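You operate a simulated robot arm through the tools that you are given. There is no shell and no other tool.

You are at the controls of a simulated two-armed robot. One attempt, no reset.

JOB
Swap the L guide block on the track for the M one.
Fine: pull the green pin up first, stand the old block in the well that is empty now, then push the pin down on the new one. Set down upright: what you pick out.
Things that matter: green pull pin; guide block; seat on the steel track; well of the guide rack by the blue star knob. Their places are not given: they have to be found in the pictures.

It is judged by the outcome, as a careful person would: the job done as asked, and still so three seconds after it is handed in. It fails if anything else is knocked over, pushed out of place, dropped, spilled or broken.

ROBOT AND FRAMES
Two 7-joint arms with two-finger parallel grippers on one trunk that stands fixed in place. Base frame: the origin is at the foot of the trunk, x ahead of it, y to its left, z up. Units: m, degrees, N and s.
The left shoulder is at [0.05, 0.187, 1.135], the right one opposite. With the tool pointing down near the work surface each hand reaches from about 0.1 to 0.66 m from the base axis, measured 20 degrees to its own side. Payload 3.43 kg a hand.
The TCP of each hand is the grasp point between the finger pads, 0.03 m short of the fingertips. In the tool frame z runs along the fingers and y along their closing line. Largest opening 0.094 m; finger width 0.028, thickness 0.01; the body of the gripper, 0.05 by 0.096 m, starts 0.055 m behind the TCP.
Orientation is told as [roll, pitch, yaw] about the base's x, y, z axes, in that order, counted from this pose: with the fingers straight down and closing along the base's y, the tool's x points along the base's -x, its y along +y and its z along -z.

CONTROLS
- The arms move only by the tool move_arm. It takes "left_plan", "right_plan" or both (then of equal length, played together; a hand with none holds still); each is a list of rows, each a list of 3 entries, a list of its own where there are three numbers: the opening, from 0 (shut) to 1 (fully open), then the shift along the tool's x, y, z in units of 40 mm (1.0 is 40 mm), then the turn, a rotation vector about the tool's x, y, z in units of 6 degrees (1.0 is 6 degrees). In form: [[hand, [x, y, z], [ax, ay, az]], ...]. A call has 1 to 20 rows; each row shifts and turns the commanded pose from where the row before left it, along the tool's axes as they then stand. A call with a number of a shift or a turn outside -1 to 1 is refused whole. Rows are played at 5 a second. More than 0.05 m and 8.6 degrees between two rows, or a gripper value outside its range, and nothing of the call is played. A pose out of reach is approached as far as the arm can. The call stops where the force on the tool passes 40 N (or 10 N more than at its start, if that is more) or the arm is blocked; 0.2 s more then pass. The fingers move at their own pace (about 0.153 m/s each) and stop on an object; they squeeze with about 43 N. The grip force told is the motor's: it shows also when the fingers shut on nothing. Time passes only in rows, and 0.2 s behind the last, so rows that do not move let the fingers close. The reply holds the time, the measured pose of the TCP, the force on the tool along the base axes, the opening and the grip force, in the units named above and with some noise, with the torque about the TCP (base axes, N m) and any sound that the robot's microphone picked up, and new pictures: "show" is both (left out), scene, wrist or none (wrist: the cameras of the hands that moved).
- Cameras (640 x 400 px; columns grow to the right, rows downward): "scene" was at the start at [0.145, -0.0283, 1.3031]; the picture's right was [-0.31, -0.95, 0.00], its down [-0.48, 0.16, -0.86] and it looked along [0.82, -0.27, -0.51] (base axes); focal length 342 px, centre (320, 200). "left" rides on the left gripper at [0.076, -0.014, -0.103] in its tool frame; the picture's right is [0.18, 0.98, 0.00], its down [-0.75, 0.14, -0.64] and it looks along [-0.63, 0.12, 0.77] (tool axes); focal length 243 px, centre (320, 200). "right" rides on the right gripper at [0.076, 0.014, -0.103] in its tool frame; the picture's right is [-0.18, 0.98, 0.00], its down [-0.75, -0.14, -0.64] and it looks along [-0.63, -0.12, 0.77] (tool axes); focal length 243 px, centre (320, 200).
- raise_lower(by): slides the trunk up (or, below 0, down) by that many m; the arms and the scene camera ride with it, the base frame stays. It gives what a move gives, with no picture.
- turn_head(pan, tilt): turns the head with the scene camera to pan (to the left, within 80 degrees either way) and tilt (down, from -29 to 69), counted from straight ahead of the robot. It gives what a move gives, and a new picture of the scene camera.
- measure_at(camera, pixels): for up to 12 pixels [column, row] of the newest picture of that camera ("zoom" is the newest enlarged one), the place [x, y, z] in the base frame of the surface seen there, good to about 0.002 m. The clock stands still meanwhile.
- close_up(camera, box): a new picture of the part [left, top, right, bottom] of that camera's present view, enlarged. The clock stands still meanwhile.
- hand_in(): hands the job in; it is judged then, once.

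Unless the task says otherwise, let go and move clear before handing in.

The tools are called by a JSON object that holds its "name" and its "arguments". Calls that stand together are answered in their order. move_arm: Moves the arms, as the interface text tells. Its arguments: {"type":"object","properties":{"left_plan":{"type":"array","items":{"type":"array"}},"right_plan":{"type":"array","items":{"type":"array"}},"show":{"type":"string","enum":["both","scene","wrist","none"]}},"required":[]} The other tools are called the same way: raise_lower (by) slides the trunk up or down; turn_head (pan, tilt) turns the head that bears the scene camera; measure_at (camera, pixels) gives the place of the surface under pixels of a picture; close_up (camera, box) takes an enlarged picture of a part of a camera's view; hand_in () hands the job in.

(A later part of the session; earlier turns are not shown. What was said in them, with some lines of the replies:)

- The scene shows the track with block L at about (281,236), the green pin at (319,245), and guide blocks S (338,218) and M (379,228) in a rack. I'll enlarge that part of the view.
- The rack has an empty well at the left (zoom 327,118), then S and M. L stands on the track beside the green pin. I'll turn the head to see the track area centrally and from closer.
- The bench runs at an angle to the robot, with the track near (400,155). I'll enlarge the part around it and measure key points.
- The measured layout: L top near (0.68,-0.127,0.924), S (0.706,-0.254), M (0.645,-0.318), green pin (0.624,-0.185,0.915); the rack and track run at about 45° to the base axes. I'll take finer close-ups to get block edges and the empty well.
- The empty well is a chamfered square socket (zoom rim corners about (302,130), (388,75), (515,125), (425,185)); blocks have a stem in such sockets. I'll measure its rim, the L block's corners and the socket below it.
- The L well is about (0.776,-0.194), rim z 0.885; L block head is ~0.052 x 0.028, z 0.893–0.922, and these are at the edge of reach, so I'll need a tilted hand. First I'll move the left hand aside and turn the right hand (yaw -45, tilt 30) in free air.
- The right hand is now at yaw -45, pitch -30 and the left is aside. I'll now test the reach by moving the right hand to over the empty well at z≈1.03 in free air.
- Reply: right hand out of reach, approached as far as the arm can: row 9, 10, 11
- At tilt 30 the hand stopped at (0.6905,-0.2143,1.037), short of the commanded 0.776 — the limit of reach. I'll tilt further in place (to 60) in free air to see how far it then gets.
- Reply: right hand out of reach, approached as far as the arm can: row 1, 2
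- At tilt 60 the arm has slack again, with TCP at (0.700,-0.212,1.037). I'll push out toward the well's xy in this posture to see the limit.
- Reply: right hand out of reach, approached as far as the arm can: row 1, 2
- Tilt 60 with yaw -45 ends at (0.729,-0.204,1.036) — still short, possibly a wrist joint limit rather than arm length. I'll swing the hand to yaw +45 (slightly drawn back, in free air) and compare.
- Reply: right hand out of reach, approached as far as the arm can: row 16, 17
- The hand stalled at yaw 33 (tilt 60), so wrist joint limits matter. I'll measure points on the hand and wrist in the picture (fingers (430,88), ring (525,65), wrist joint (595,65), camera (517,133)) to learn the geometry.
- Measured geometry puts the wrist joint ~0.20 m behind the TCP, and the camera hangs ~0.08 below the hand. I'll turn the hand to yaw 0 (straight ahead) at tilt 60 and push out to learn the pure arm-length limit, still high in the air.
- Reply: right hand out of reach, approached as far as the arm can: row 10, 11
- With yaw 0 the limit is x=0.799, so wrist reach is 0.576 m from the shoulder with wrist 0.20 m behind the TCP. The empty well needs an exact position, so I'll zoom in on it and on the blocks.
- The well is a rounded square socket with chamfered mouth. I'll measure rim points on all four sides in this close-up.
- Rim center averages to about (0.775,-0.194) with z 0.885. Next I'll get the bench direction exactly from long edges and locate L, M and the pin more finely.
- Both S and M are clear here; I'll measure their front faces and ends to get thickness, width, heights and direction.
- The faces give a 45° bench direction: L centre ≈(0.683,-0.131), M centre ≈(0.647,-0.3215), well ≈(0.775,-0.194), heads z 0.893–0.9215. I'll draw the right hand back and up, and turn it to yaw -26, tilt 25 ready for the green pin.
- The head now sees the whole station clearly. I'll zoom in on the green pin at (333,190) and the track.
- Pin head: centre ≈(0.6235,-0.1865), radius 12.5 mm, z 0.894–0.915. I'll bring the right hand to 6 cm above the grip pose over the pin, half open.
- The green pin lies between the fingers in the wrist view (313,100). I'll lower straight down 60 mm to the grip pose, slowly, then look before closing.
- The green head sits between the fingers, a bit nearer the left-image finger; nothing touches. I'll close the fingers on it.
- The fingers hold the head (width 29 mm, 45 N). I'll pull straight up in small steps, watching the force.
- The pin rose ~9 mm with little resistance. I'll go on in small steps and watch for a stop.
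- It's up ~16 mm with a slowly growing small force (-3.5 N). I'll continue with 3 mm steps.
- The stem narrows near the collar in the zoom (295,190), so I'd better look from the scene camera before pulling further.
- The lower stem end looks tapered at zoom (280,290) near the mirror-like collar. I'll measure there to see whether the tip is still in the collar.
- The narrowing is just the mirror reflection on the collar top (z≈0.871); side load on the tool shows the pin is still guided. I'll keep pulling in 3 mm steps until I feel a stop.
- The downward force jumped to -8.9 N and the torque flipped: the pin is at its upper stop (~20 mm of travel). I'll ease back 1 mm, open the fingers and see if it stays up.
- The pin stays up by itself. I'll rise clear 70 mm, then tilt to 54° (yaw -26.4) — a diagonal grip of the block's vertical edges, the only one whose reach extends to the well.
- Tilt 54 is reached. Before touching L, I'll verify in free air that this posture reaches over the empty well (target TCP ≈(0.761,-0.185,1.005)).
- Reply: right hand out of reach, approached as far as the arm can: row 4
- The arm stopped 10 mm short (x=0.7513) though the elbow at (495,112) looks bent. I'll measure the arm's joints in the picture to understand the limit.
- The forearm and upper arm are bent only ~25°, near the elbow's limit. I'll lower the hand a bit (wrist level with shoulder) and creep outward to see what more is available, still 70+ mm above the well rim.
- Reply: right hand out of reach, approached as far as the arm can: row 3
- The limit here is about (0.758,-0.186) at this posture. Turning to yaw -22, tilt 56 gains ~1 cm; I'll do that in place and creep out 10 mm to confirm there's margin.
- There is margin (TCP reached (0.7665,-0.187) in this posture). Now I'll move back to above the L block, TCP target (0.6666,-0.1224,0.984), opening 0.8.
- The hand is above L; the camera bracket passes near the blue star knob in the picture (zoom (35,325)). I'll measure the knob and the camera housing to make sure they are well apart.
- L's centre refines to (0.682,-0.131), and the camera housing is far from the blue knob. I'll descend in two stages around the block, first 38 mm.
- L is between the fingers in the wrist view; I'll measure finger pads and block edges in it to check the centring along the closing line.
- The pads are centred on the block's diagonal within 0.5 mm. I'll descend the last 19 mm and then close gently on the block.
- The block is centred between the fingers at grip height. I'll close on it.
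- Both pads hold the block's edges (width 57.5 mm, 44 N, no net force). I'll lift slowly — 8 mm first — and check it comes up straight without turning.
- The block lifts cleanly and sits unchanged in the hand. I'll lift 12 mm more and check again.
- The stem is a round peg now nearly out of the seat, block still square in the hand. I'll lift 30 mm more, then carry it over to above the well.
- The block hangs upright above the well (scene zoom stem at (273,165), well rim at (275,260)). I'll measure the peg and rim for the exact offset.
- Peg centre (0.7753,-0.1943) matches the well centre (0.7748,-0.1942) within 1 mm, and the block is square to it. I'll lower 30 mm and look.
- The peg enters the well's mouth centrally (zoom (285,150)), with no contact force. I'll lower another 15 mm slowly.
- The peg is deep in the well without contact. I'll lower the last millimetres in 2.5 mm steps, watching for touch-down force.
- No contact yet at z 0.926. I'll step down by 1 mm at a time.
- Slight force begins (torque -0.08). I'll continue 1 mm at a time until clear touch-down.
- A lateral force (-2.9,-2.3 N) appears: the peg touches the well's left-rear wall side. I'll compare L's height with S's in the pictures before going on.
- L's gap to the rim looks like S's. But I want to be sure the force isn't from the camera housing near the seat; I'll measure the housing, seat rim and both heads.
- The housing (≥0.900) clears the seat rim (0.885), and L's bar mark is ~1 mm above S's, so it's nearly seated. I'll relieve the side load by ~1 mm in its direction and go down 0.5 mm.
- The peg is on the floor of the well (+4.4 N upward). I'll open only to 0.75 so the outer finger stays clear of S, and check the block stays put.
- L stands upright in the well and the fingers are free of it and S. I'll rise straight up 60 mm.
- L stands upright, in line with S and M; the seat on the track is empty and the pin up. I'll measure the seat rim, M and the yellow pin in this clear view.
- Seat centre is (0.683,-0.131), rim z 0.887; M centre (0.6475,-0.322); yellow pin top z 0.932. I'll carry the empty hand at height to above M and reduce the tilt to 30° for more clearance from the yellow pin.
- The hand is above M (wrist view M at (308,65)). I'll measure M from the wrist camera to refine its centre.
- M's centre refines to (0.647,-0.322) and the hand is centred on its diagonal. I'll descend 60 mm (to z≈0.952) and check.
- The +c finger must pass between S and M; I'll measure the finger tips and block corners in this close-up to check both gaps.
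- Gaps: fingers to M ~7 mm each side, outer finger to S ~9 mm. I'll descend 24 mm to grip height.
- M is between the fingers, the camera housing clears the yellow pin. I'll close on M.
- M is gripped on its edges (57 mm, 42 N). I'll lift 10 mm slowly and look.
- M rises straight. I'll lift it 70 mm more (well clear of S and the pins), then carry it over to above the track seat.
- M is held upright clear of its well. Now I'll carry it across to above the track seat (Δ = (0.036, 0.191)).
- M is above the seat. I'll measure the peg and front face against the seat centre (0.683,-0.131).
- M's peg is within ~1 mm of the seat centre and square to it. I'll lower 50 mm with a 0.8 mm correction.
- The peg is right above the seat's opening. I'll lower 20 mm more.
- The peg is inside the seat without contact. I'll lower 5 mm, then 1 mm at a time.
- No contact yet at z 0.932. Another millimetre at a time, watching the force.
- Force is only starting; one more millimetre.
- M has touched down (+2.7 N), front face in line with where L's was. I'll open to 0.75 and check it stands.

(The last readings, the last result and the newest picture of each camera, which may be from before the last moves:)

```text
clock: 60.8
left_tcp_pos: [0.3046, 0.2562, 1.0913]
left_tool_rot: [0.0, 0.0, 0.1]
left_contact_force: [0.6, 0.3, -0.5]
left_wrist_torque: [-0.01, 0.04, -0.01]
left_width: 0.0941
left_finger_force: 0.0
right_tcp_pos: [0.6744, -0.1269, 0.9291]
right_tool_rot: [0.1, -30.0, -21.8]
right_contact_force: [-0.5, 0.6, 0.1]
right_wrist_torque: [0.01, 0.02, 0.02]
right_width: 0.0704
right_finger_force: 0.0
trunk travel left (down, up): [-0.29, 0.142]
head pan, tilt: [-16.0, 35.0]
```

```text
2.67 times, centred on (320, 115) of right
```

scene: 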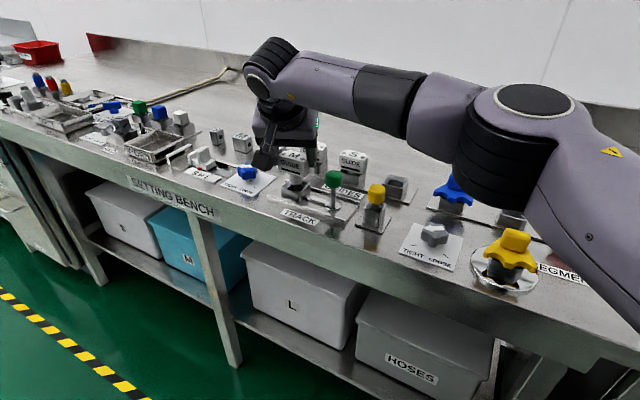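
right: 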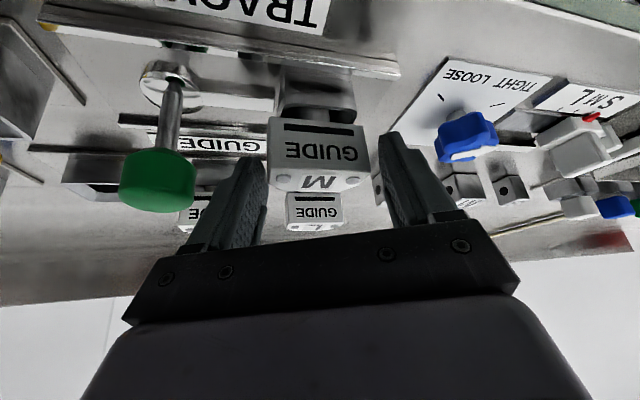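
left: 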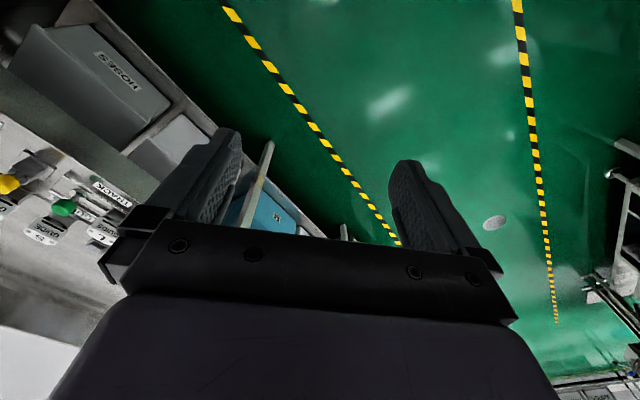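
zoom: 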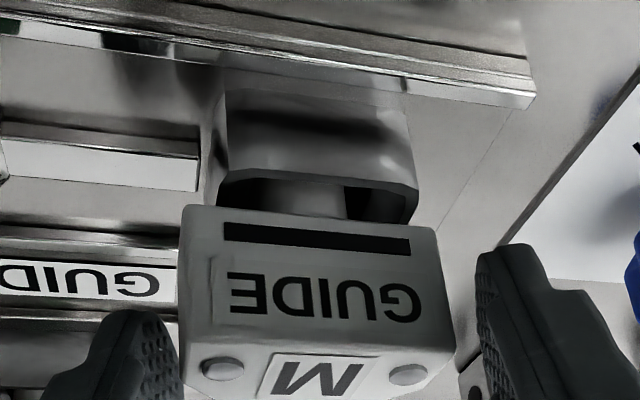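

M stands in the seat and the fingers are clear. I'll rise straight up 70 mm.

{"name": "move_arm", "arguments": {"right_plan": [[0.75, [-0.125, 0, -0.2165], [0, 0, 0]], [0.75, [-0.25, 0, -0.433], [0, 0, 0]], [0.75, [-0.25, 0, -0.433], [0, 0, 0]], [0.75, [-0.25, 0, -0.433], [0, 0, 0]], [0.75, [0, 0, 0], [0, 0, 0]]], "show": "both"}}

{"name": "close_up", "arguments": {"camera": "scene", "box": [260, 130, 420, 230]}}

```text
clock: 62.0
left_tcp_pos: [0.3025, 0.2566, 1.0916]
left_tool_rot: [0.0, 0.0, 0.1]
left_contact_force: [-0.2, -0.2, -0.9]
left_wrist_torque: [-0.03, -0.02, -0.02]
left_width: 0.0939
left_finger_force: 0.1
right_tcp_pos: [0.6755, -0.1266, 0.9994]
right_tool_rot: [0.1, -30.0, -21.7]
right_contact_force: [0.3, -0.3, 0.0]
right_wrist_torque: [-0.02, 0.04, 0.03]
right_width: 0.0704
right_finger_force: 0.1
trunk travel left (down, up): [-0.29, 0.142]
head pan, tilt: [-16.0, 35.0]
```

scene: 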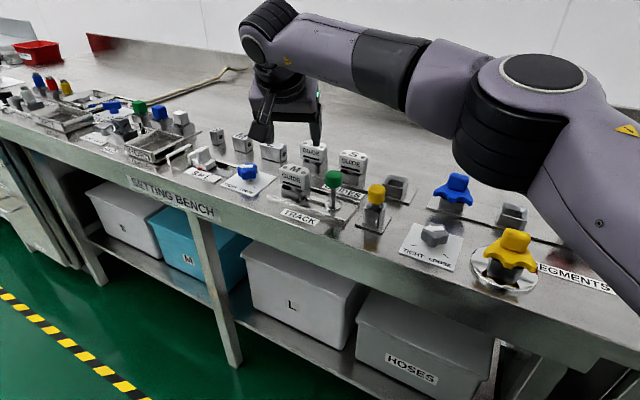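
right: 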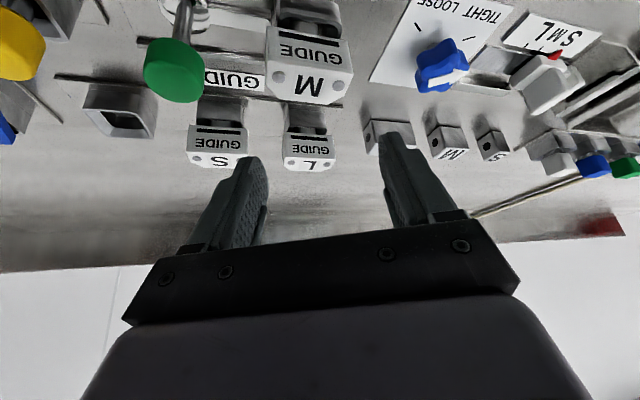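

```text
4.00 times, centred on (340, 180) of scene
```

zoom: 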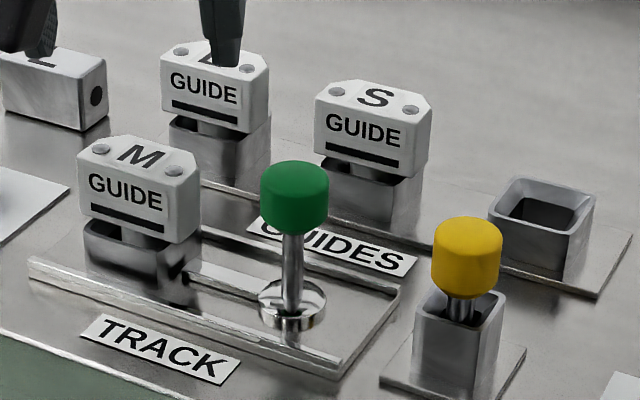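

M is on the track, L in its well, both upright. Now the pin: I'll move over the green head with the fingers half open.

{"name": "move_arm", "arguments": {"right_plan": [[0.5, [0.247, -0.626, -0.103], [0, 0, 0]], [0.5, [0.247, -0.626, -0.103], [0, 0, 0]], [0.5, [0.247, -0.626, -0.103], [0, 0, 0]], [0.5, [0, 0, 0], [0, 0, 0]]], "show": "both"}}

{"name": "close_up", "arguments": {"camera": "scene", "box": [260, 120, 388, 200]}}

{"name": "measure_at", "arguments": {"camera": "right", "pixels": [[305, 60], [305, 90], [290, 75], [320, 75], [260, 185], [375, 170], [305, 40], [400, 95]]}}

```text
clock: 63.0
left_tcp_pos: [0.302, 0.256, 1.09]
left_tool_rot: [0.0, 0.0, 0.1]
left_contact_force: [0.0, -0.2, 0.3]
left_wrist_torque: [0.02, -0.02, 0.0]
left_width: 0.0938
left_finger_force: 0.0
right_tcp_pos: [0.6146, -0.1858, 0.9945]
right_tool_rot: [0.1, -30.0, -21.8]
right_contact_force: [0.1, -0.7, 1.0]
right_wrist_torque: [0.0, 0.02, 0.03]
right_width: 0.0469
right_finger_force: 0.0
trunk travel left (down, up): [-0.29, 0.142]
head pan, tilt: [-16.0, 35.0]
```

scene: 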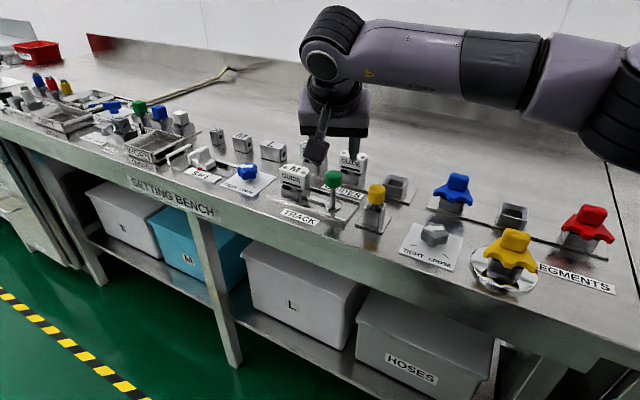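
right: 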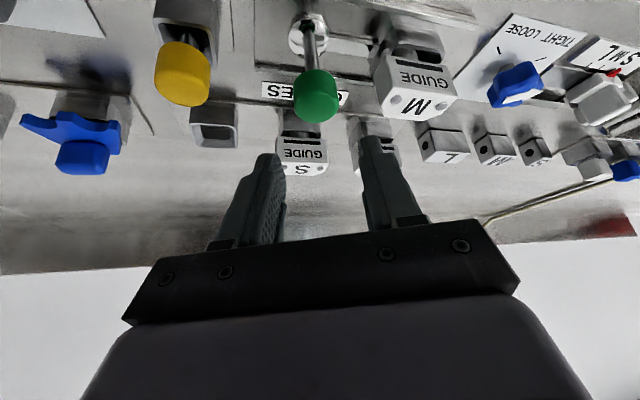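

```text
5.00 times, centred on (324, 160) of scene
```

zoom: 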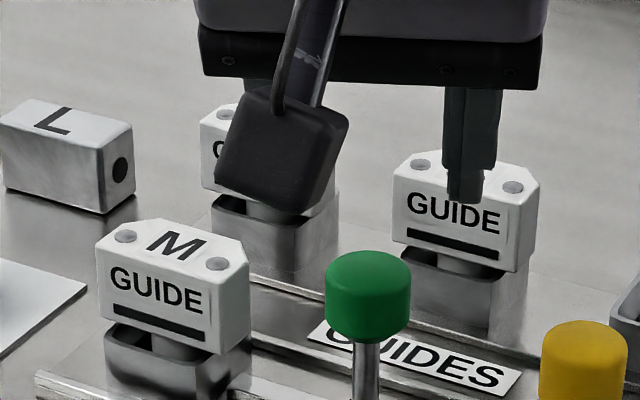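

```text
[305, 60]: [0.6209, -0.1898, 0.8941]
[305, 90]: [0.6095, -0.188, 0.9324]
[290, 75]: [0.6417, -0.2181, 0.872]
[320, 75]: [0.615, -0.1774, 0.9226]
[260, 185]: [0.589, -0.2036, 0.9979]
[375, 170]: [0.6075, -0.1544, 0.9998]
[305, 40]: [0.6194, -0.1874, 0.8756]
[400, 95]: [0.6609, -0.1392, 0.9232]
```

The hand is over the pin, but about 2–3 mm off along the closing line. I'll measure the pin head again in the scene to correct.

{"name": "measure_at", "arguments": {"camera": "zoom", "pixels": [[367, 270], [367, 310], [332, 300], [405, 300], [366, 370], [355, 370], [377, 370], [367, 258], [367, 282], [345, 272], [390, 272], [367, 330]]}}

```text
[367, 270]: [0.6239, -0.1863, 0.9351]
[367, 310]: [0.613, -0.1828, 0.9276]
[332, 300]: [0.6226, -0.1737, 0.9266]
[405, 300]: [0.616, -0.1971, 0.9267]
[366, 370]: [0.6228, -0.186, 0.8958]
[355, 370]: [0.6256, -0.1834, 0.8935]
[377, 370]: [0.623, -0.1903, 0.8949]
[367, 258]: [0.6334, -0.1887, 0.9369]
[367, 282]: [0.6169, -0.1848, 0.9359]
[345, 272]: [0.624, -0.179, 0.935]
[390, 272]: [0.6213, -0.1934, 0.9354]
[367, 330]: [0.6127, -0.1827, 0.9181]
```

Pin head centre is (0.6245,-0.1868). I'll correct by about 2 mm sideways and 2.5 mm forward, then re-read.

{"name": "move_arm", "arguments": {"right_plan": [[0.5, [-0.054, 0.05, 0.031], [0, 0, 0]], [0.5, [0, 0, 0], [0, 0, 0]], [0.5, [0, 0, 0], [0, 0, 0]]], "show": "wrist"}}

{"name": "measure_at", "arguments": {"camera": "right", "pixels": [[260, 185], [375, 170], [265, 170], [370, 155], [262, 195], [380, 185]]}}

```text
clock: 63.8
left_tcp_pos: [0.3032, 0.2548, 1.0921]
left_tool_rot: [0.0, 0.0, 0.1]
left_contact_force: [-0.3, -0.1, 0.0]
left_wrist_torque: [0.01, 0.01, -0.01]
left_width: 0.0939
left_finger_force: 0.0
right_tcp_pos: [0.619, -0.1839, 0.995]
right_tool_rot: [0.2, -30.0, -21.8]
right_contact_force: [0.1, -0.4, 0.7]
right_wrist_torque: [-0.01, 0.02, 0.01]
right_width: 0.0468
right_finger_force: 0.0
trunk travel left (down, up): [-0.29, 0.142]
head pan, tilt: [-16.0, 35.0]
```

right: 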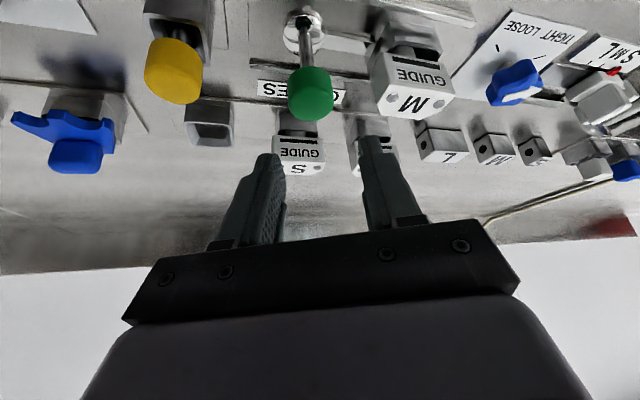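

```text
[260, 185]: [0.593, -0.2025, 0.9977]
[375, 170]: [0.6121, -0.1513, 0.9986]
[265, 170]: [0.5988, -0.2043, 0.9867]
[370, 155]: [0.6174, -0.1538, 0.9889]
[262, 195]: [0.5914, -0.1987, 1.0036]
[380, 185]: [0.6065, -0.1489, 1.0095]
```

Centred within ~1 mm now. I'll descend 60 mm around the pin head.

{"name": "move_arm", "arguments": {"right_plan": [[0.5, [0.248, -0.02, 0.43], [0, 0, 0]], [0.5, [0.248, 0, 0.43], [0, 0, 0]], [0.5, [0.248, 0, 0.43], [0, 0, 0]], [0.5, [0, 0, 0], [0, 0, 0]]], "show": "both"}}

{"name": "close_up", "arguments": {"camera": "scene", "box": [260, 130, 388, 210]}}

```text
clock: 64.8
left_tcp_pos: [0.3043, 0.2541, 1.0916]
left_tool_rot: [0.0, 0.0, 0.1]
left_contact_force: [0.8, -0.3, -0.2]
left_wrist_torque: [-0.02, 0.0, 0.0]
left_width: 0.0941
left_finger_force: 0.0
right_tcp_pos: [0.6193, -0.1838, 0.9363]
right_tool_rot: [0.1, -30.0, -21.8]
right_contact_force: [0.7, 0.1, -0.4]
right_wrist_torque: [-0.01, -0.03, 0.01]
right_width: 0.0469
right_finger_force: 0.1
trunk travel left (down, up): [-0.29, 0.142]
head pan, tilt: [-16.0, 35.0]
```

scene: 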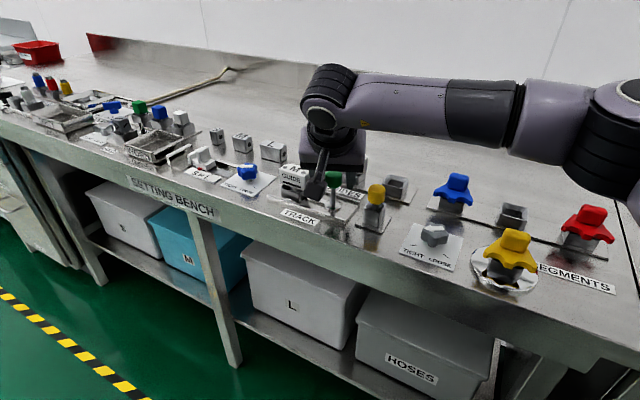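
right: 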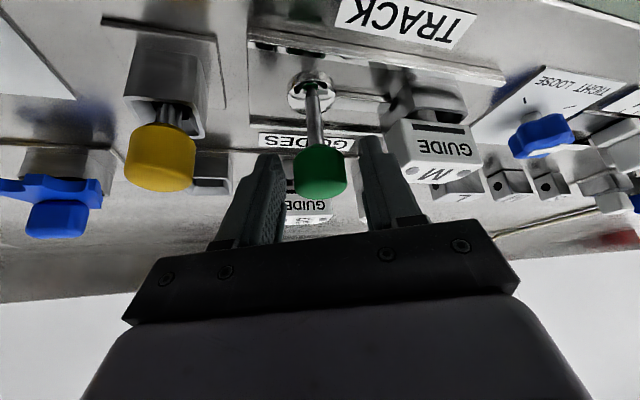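

```text
5.00 times, centred on (324, 170) of scene
```

zoom: 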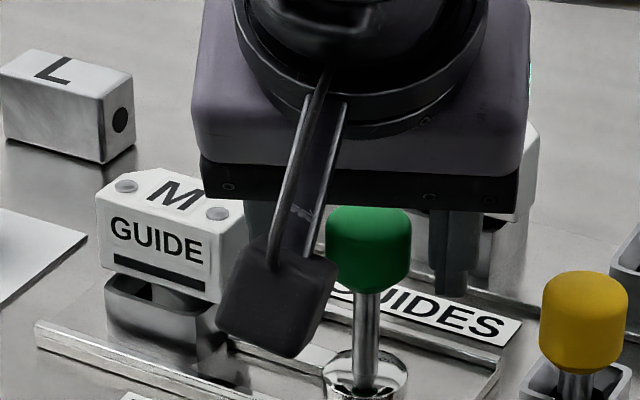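

The head is between the fingers, M clear. I'll close on it and push down 10 mm first.

{"name": "move_arm", "arguments": {"right_plan": [[0.15, [0, 0, 0], [0, 0, 0]], [0.15, [0, 0, 0], [0, 0, 0]], [0.15, [0, 0, 0], [0, 0, 0]]], "show": "none"}}

{"name": "move_arm", "arguments": {"right_plan": [[0.15, [0.0625, 0, 0.108], [0, 0, 0]], [0.15, [0.0625, 0, 0.108], [0, 0, 0]], [0.15, [0, 0, 0], [0, 0, 0]]], "show": "wrist"}}

```text
clock: 65.6
left_tcp_pos: [0.3037, 0.2547, 1.0909]
left_tool_rot: [0.0, 0.0, 0.1]
left_contact_force: [-0.2, -0.9, -0.8]
left_wrist_torque: [-0.03, 0.02, 0.04]
left_width: 0.0936
left_finger_force: 0.0
right_tcp_pos: [0.6192, -0.1852, 0.9356]
right_tool_rot: [0.0, -30.1, -21.8]
right_contact_force: [-1.1, -1.0, -2.0]
right_wrist_torque: [-0.14, -0.19, 0.16]
right_width: 0.029
right_finger_force: 45.1
trunk travel left (down, up): [-0.29, 0.142]
head pan, tilt: [-16.0, 35.0]
```

```text
clock: 66.4
left_tcp_pos: [0.3037, 0.2539, 1.0921]
left_tool_rot: [0.0, -0.1, 0.1]
left_contact_force: [0.1, 0.3, 0.1]
left_wrist_torque: [0.04, 0.03, 0.0]
left_width: 0.094
left_finger_force: 0.0
right_tcp_pos: [0.6182, -0.1854, 0.9258]
right_tool_rot: [0.1, -30.0, -21.9]
right_contact_force: [-5.2, -3.5, 1.2]
right_wrist_torque: [0.01, 0.33, 0.05]
right_width: 0.0292
right_finger_force: 44.9
trunk travel left (down, up): [-0.29, 0.142]
head pan, tilt: [-16.0, 35.0]
```

right: 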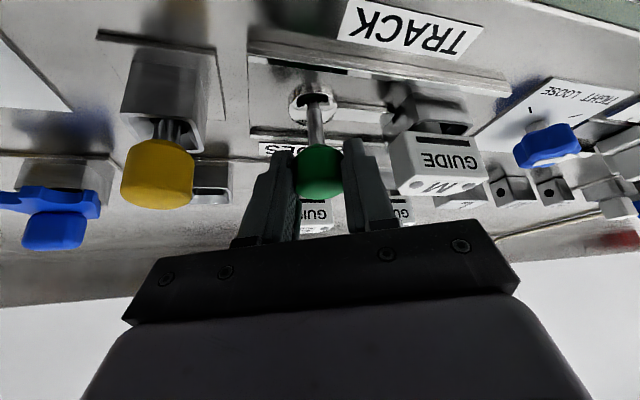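

The pin goes down with the hand (10 mm so far, ~1 N). I'll push another 6 mm, then the rest in small steps to the stop.

{"name": "move_arm", "arguments": {"right_plan": [[0.15, [0.0375, 0, 0.065], [0, 0, 0]], [0.15, [0.0375, 0, 0.065], [0, 0, 0]], [0.15, [0, 0, 0], [0, 0, 0]]], "show": "none"}}

{"name": "move_arm", "arguments": {"right_plan": [[0.15, [0.025, 0, 0.0433], [0, 0, 0]], [0.15, [0.0125, 0, 0.0217], [0, 0, 0]], [0.15, [0, 0, 0], [0, 0, 0]]], "show": "wrist"}}

```text
clock: 67.2
left_tcp_pos: [0.3033, 0.2539, 1.0931]
left_tool_rot: [-0.1, 0.0, 0.1]
left_contact_force: [0.0, 0.1, -0.4]
left_wrist_torque: [0.02, -0.02, 0.0]
left_width: 0.0941
left_finger_force: 0.1
right_tcp_pos: [0.619, -0.1854, 0.9213]
right_tool_rot: [0.1, -30.0, -21.8]
right_contact_force: [-7.5, -5.6, 1.7]
right_wrist_torque: [-0.17, -0.07, 0.09]
right_width: 0.0293
right_finger_force: 45.3
trunk travel left (down, up): [-0.29, 0.142]
head pan, tilt: [-16.0, 35.0]
```

```text
clock: 68.0
left_tcp_pos: [0.3022, 0.2547, 1.0915]
left_tool_rot: [0.0, -0.1, 0.1]
left_contact_force: [0.3, 0.0, 0.5]
left_wrist_torque: [0.0, -0.01, 0.01]
left_width: 0.0942
left_finger_force: 0.0
right_tcp_pos: [0.62, -0.1846, 0.9179]
right_tool_rot: [0.1, -30.0, -21.8]
right_contact_force: [-13.7, -6.1, 1.8]
right_wrist_torque: [-0.27, -0.11, 0.02]
right_width: 0.029
right_finger_force: 45.3
trunk travel left (down, up): [-0.29, 0.142]
head pan, tilt: [-16.0, 35.0]
```

right: 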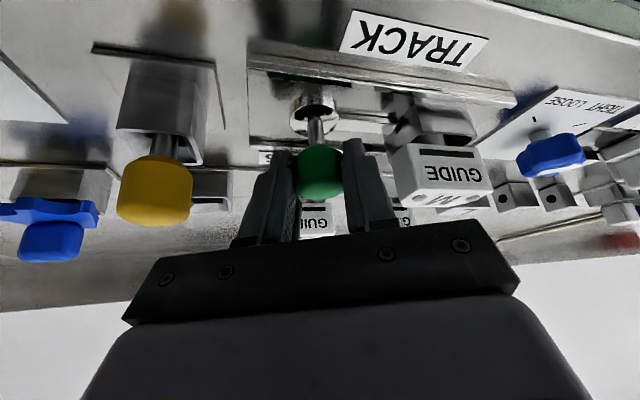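

The pin is 18 mm down, but the side load has grown (-13.7,-6.1 N). I'll relieve it by shifting ~1 mm in that direction before the last bit.

{"name": "move_arm", "arguments": {"right_plan": [[0.15, [0.016, -0.021, -0.01], [0, 0, 0]], [0.15, [0, 0, 0], [0, 0, 0]]], "show": "none"}}

```text
clock: 68.6
left_tcp_pos: [0.3035, 0.255, 1.0923]
left_tool_rot: [0.0, 0.0, 0.2]
left_contact_force: [-0.5, -0.6, -0.2]
left_wrist_torque: [0.0, -0.03, -0.02]
left_width: 0.0937
left_finger_force: 0.0
right_tcp_pos: [0.6192, -0.1851, 0.9166]
right_tool_rot: [0.2, -30.0, -21.9]
right_contact_force: [-5.4, -5.3, 1.3]
right_wrist_torque: [0.03, 0.5, 0.14]
right_width: 0.0291
right_finger_force: 44.9
trunk travel left (down, up): [-0.29, 0.142]
head pan, tilt: [-16.0, 35.0]
```

The side load is down to 5 N. I'll push the last 1–2 mm to the stop.

{"name": "move_arm", "arguments": {"right_plan": [[0.15, [0.0125, -0.005, 0.0217], [0, 0, 0]], [0.15, [0, 0, 0], [0, 0, 0]]], "show": "none"}}

{"name": "move_arm", "arguments": {"right_plan": [[0.15, [0.0125, -0.005, 0.0217], [0, 0, 0]], [0.15, [0, 0, 0], [0, 0, 0]]], "show": "none"}}

```text
clock: 69.2
left_tcp_pos: [0.3022, 0.2549, 1.092]
left_tool_rot: [0.0, 0.0, 0.1]
left_contact_force: [-0.4, 0.5, 0.3]
left_wrist_torque: [0.01, 0.0, -0.03]
left_width: 0.094
left_finger_force: 0.0
right_tcp_pos: [0.6186, -0.1847, 0.9165]
right_tool_rot: [0.1, -30.1, -21.9]
right_contact_force: [-4.2, -4.1, 1.9]
right_wrist_torque: [0.08, 0.25, 0.08]
right_width: 0.0292
right_finger_force: 44.9
trunk travel left (down, up): [-0.29, 0.142]
head pan, tilt: [-16.0, 35.0]
```

```text
clock: 69.8
left_tcp_pos: [0.3029, 0.2545, 1.0912]
left_tool_rot: [0.0, 0.0, 0.1]
left_contact_force: [-0.3, -0.4, 0.0]
left_wrist_torque: [0.0, 0.04, 0.01]
left_width: 0.0939
left_finger_force: 0.1
right_tcp_pos: [0.6202, -0.1852, 0.9155]
right_tool_rot: [0.1, -30.1, -21.8]
right_contact_force: [-0.5, -1.8, 4.9]
right_wrist_torque: [0.08, 0.5, 0.15]
right_width: 0.0289
right_finger_force: 45.8
trunk travel left (down, up): [-0.29, 0.142]
head pan, tilt: [-16.0, 35.0]
```

Upward force rises to 4.9 N — near the bottom stop. One more millimetre to confirm.

{"name": "move_arm", "arguments": {"right_plan": [[0.15, [0.0125, 0, 0.0217], [0, 0, 0]], [0.15, [0, 0, 0], [0, 0, 0]]], "show": "wrist"}}

{"name": "close_up", "arguments": {"camera": "scene", "box": [300, 165, 372, 210]}}

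{"name": "measure_at", "arguments": {"camera": "zoom", "pixels": [[300, 130], [300, 170], [295, 260], [330, 130]]}}

```text
clock: 70.4
left_tcp_pos: [0.3022, 0.2544, 1.092]
left_tool_rot: [0.0, -0.1, 0.1]
left_contact_force: [-0.1, 1.0, -0.2]
left_wrist_torque: [0.0, 0.03, -0.03]
left_width: 0.094
left_finger_force: 0.0
right_tcp_pos: [0.6188, -0.1837, 0.9164]
right_tool_rot: [0.2, -30.1, -21.9]
right_contact_force: [1.2, -1.4, 12.4]
right_wrist_torque: [0.15, 0.77, 0.2]
right_width: 0.0293
right_finger_force: 45.5
trunk travel left (down, up): [-0.29, 0.142]
head pan, tilt: [-16.0, 35.0]
```

right: 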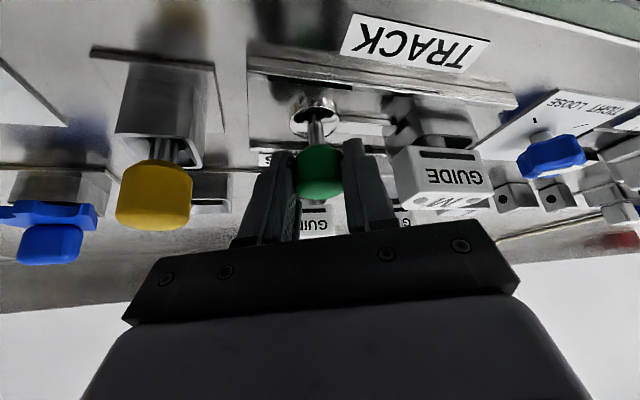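

```text
8.89 times, centred on (336, 188) of scene
```

zoom: 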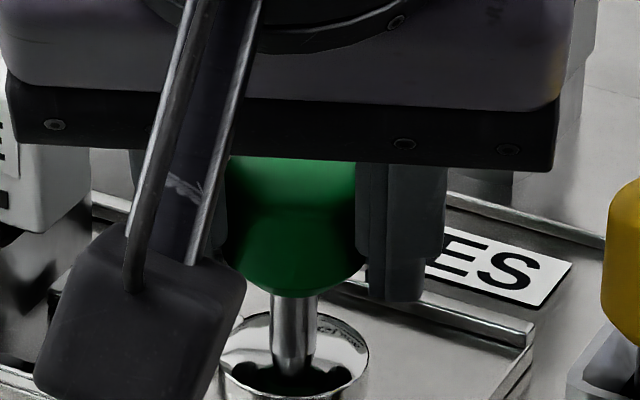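

```text
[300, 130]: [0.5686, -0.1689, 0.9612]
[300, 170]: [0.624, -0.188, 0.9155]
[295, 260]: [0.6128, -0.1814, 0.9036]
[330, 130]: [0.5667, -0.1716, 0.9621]
```

The pin is on its bottom stop (+12 N, head top back at 0.9155). I'll relax 1 mm of press and open the fingers.

{"name": "move_arm", "arguments": {"right_plan": [[0.15, [-0.0125, 0, -0.0217], [0, 0, 0]], [0.5, [0, 0, 0], [0, 0, 0]], [0.5, [0, 0, 0], [0, 0, 0]]], "show": "wrist"}}

```text
clock: 71.2
left_tcp_pos: [0.303, 0.2548, 1.0919]
left_tool_rot: [0.0, 0.0, 0.1]
left_contact_force: [0.2, -0.1, -0.5]
left_wrist_torque: [0.01, 0.0, 0.01]
left_width: 0.0942
left_finger_force: 0.0
right_tcp_pos: [0.6182, -0.1846, 0.9147]
right_tool_rot: [0.0, -30.0, -21.7]
right_contact_force: [0.8, -0.3, -0.2]
right_wrist_torque: [-0.01, 0.0, 0.04]
right_width: 0.0469
right_finger_force: 0.1
trunk travel left (down, up): [-0.29, 0.142]
head pan, tilt: [-16.0, 35.0]
```

right: 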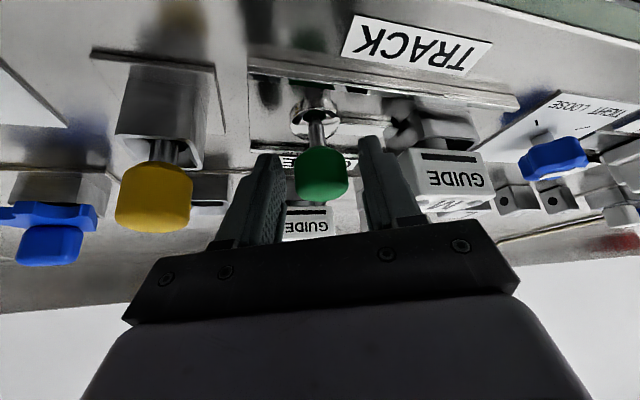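

The fingers are free and the pin stays down. I'll rise straight up 90 mm and draw the hand back from the bench.

{"name": "move_arm", "arguments": {"right_plan": [[0.5, [-0.125, 0, -0.2165], [0, 0, 0]], [0.5, [-0.25, 0, -0.433], [0, 0, 0]], [0.5, [-0.25, 0, -0.433], [0, 0, 0]], [0.5, [-0.25, 0, -0.433], [0, 0, 0]], [0.5, [-0.25, 0, -0.433], [0, 0, 0]], [0.5, [-0.25, 0, -0.433], [0, 0, 0]], [0.5, [0.4, -0.47, -0.23], [0, 0, 0]], [0.5, [0.4, -0.47, -0.23], [0, 0, 0]], [0.5, [0.4, -0.47, -0.23], [0, 0, 0]], [0.5, [0.4, -0.47, -0.23], [0, 0, 0]], [0.5, [0, 0, 0], [0, 0, 0]]], "show": "both"}}

{"name": "close_up", "arguments": {"camera": "scene", "box": [260, 130, 420, 230]}}

```text
clock: 73.6
left_tcp_pos: [0.3028, 0.2554, 1.0914]
left_tool_rot: [0.1, 0.0, 0.2]
left_contact_force: [-0.2, -0.3, -0.5]
left_wrist_torque: [-0.02, 0.0, -0.05]
left_width: 0.0941
left_finger_force: 0.1
right_tcp_pos: [0.5238, -0.228, 1.0262]
right_tool_rot: [0.2, -30.0, -21.8]
right_contact_force: [1.1, -0.7, 0.4]
right_wrist_torque: [-0.01, 0.03, 0.01]
right_width: 0.0471
right_finger_force: 0.0
trunk travel left (down, up): [-0.29, 0.142]
head pan, tilt: [-16.0, 35.0]
```

scene: 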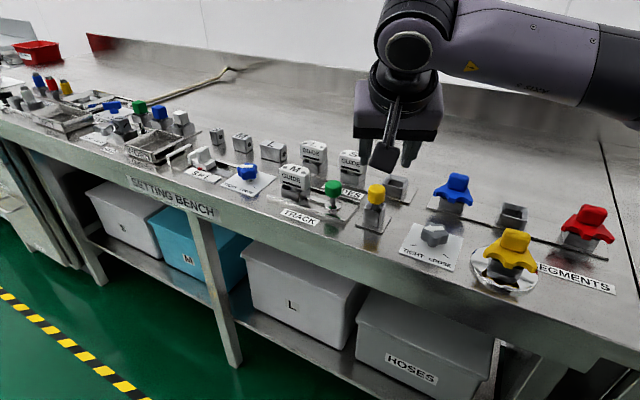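
right: 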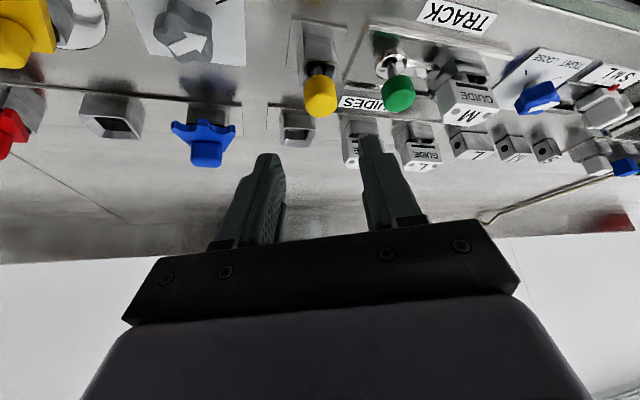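

```text
4.00 times, centred on (340, 180) of scene
```

zoom: 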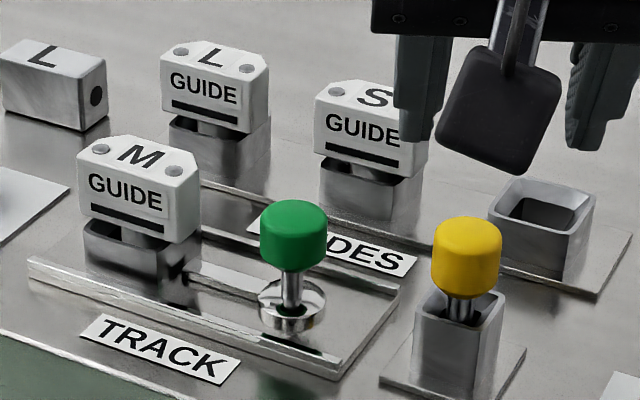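

Everything looks right: M on the track, L in the well, pin down. I'll check heights once more (M and L tops, pin top) before handing in.

{"name": "measure_at", "arguments": {"camera": "zoom", "pixels": [[101, 148], [174, 170], [138, 156], [181, 50], [246, 68], [212, 55], [338, 88], [293, 215], [130, 200], [110, 205], [165, 215], [205, 95]]}}

{"name": "close_up", "arguments": {"camera": "scene", "box": [268, 155, 348, 205]}}

```text
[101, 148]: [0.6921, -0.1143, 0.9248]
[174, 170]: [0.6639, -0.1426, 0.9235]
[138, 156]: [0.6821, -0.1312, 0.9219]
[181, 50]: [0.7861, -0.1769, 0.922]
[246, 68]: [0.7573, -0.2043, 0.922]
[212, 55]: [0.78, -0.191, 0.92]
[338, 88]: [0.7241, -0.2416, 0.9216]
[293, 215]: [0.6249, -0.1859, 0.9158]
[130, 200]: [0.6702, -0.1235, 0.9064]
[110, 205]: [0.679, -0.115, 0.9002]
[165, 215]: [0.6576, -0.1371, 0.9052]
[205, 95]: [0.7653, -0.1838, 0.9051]
```

```text
8.00 times, centred on (308, 180) of scene
```

zoom: 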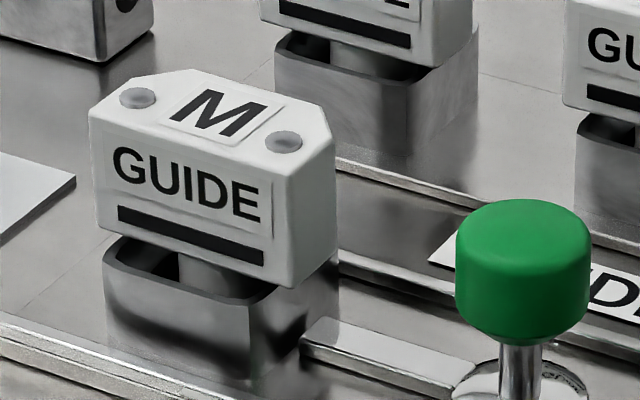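

M's top is at z 0.924, the same as L's was on the seat. L is at 0.922, level with S, and the pin head is back at 0.916. Everything is upright and both hands are clear, so I'm handing in.

{"name": "hand_in", "arguments": {}}

```text
The job is handed in.
```

The swap is done: the M guide block is on the track, and the old L block stands upright in the well that was empty. I have handed the job in; the reply only confirmed that, with no verdict.

- **Pin:** I pulled the green pin up about 20 mm to its stop before touching any block. After M was seated, I pushed it back down to its bottom stop. Its head is back at its starting height, within a millimetre.
- **Blocks:** M sits at the same height L had on the track. L is level with S in the guide rack, and M's old well is now empty.
- **Other items:** I saw no sign that anything else was moved or knocked. Both hands were clear of the parts before I handed in.
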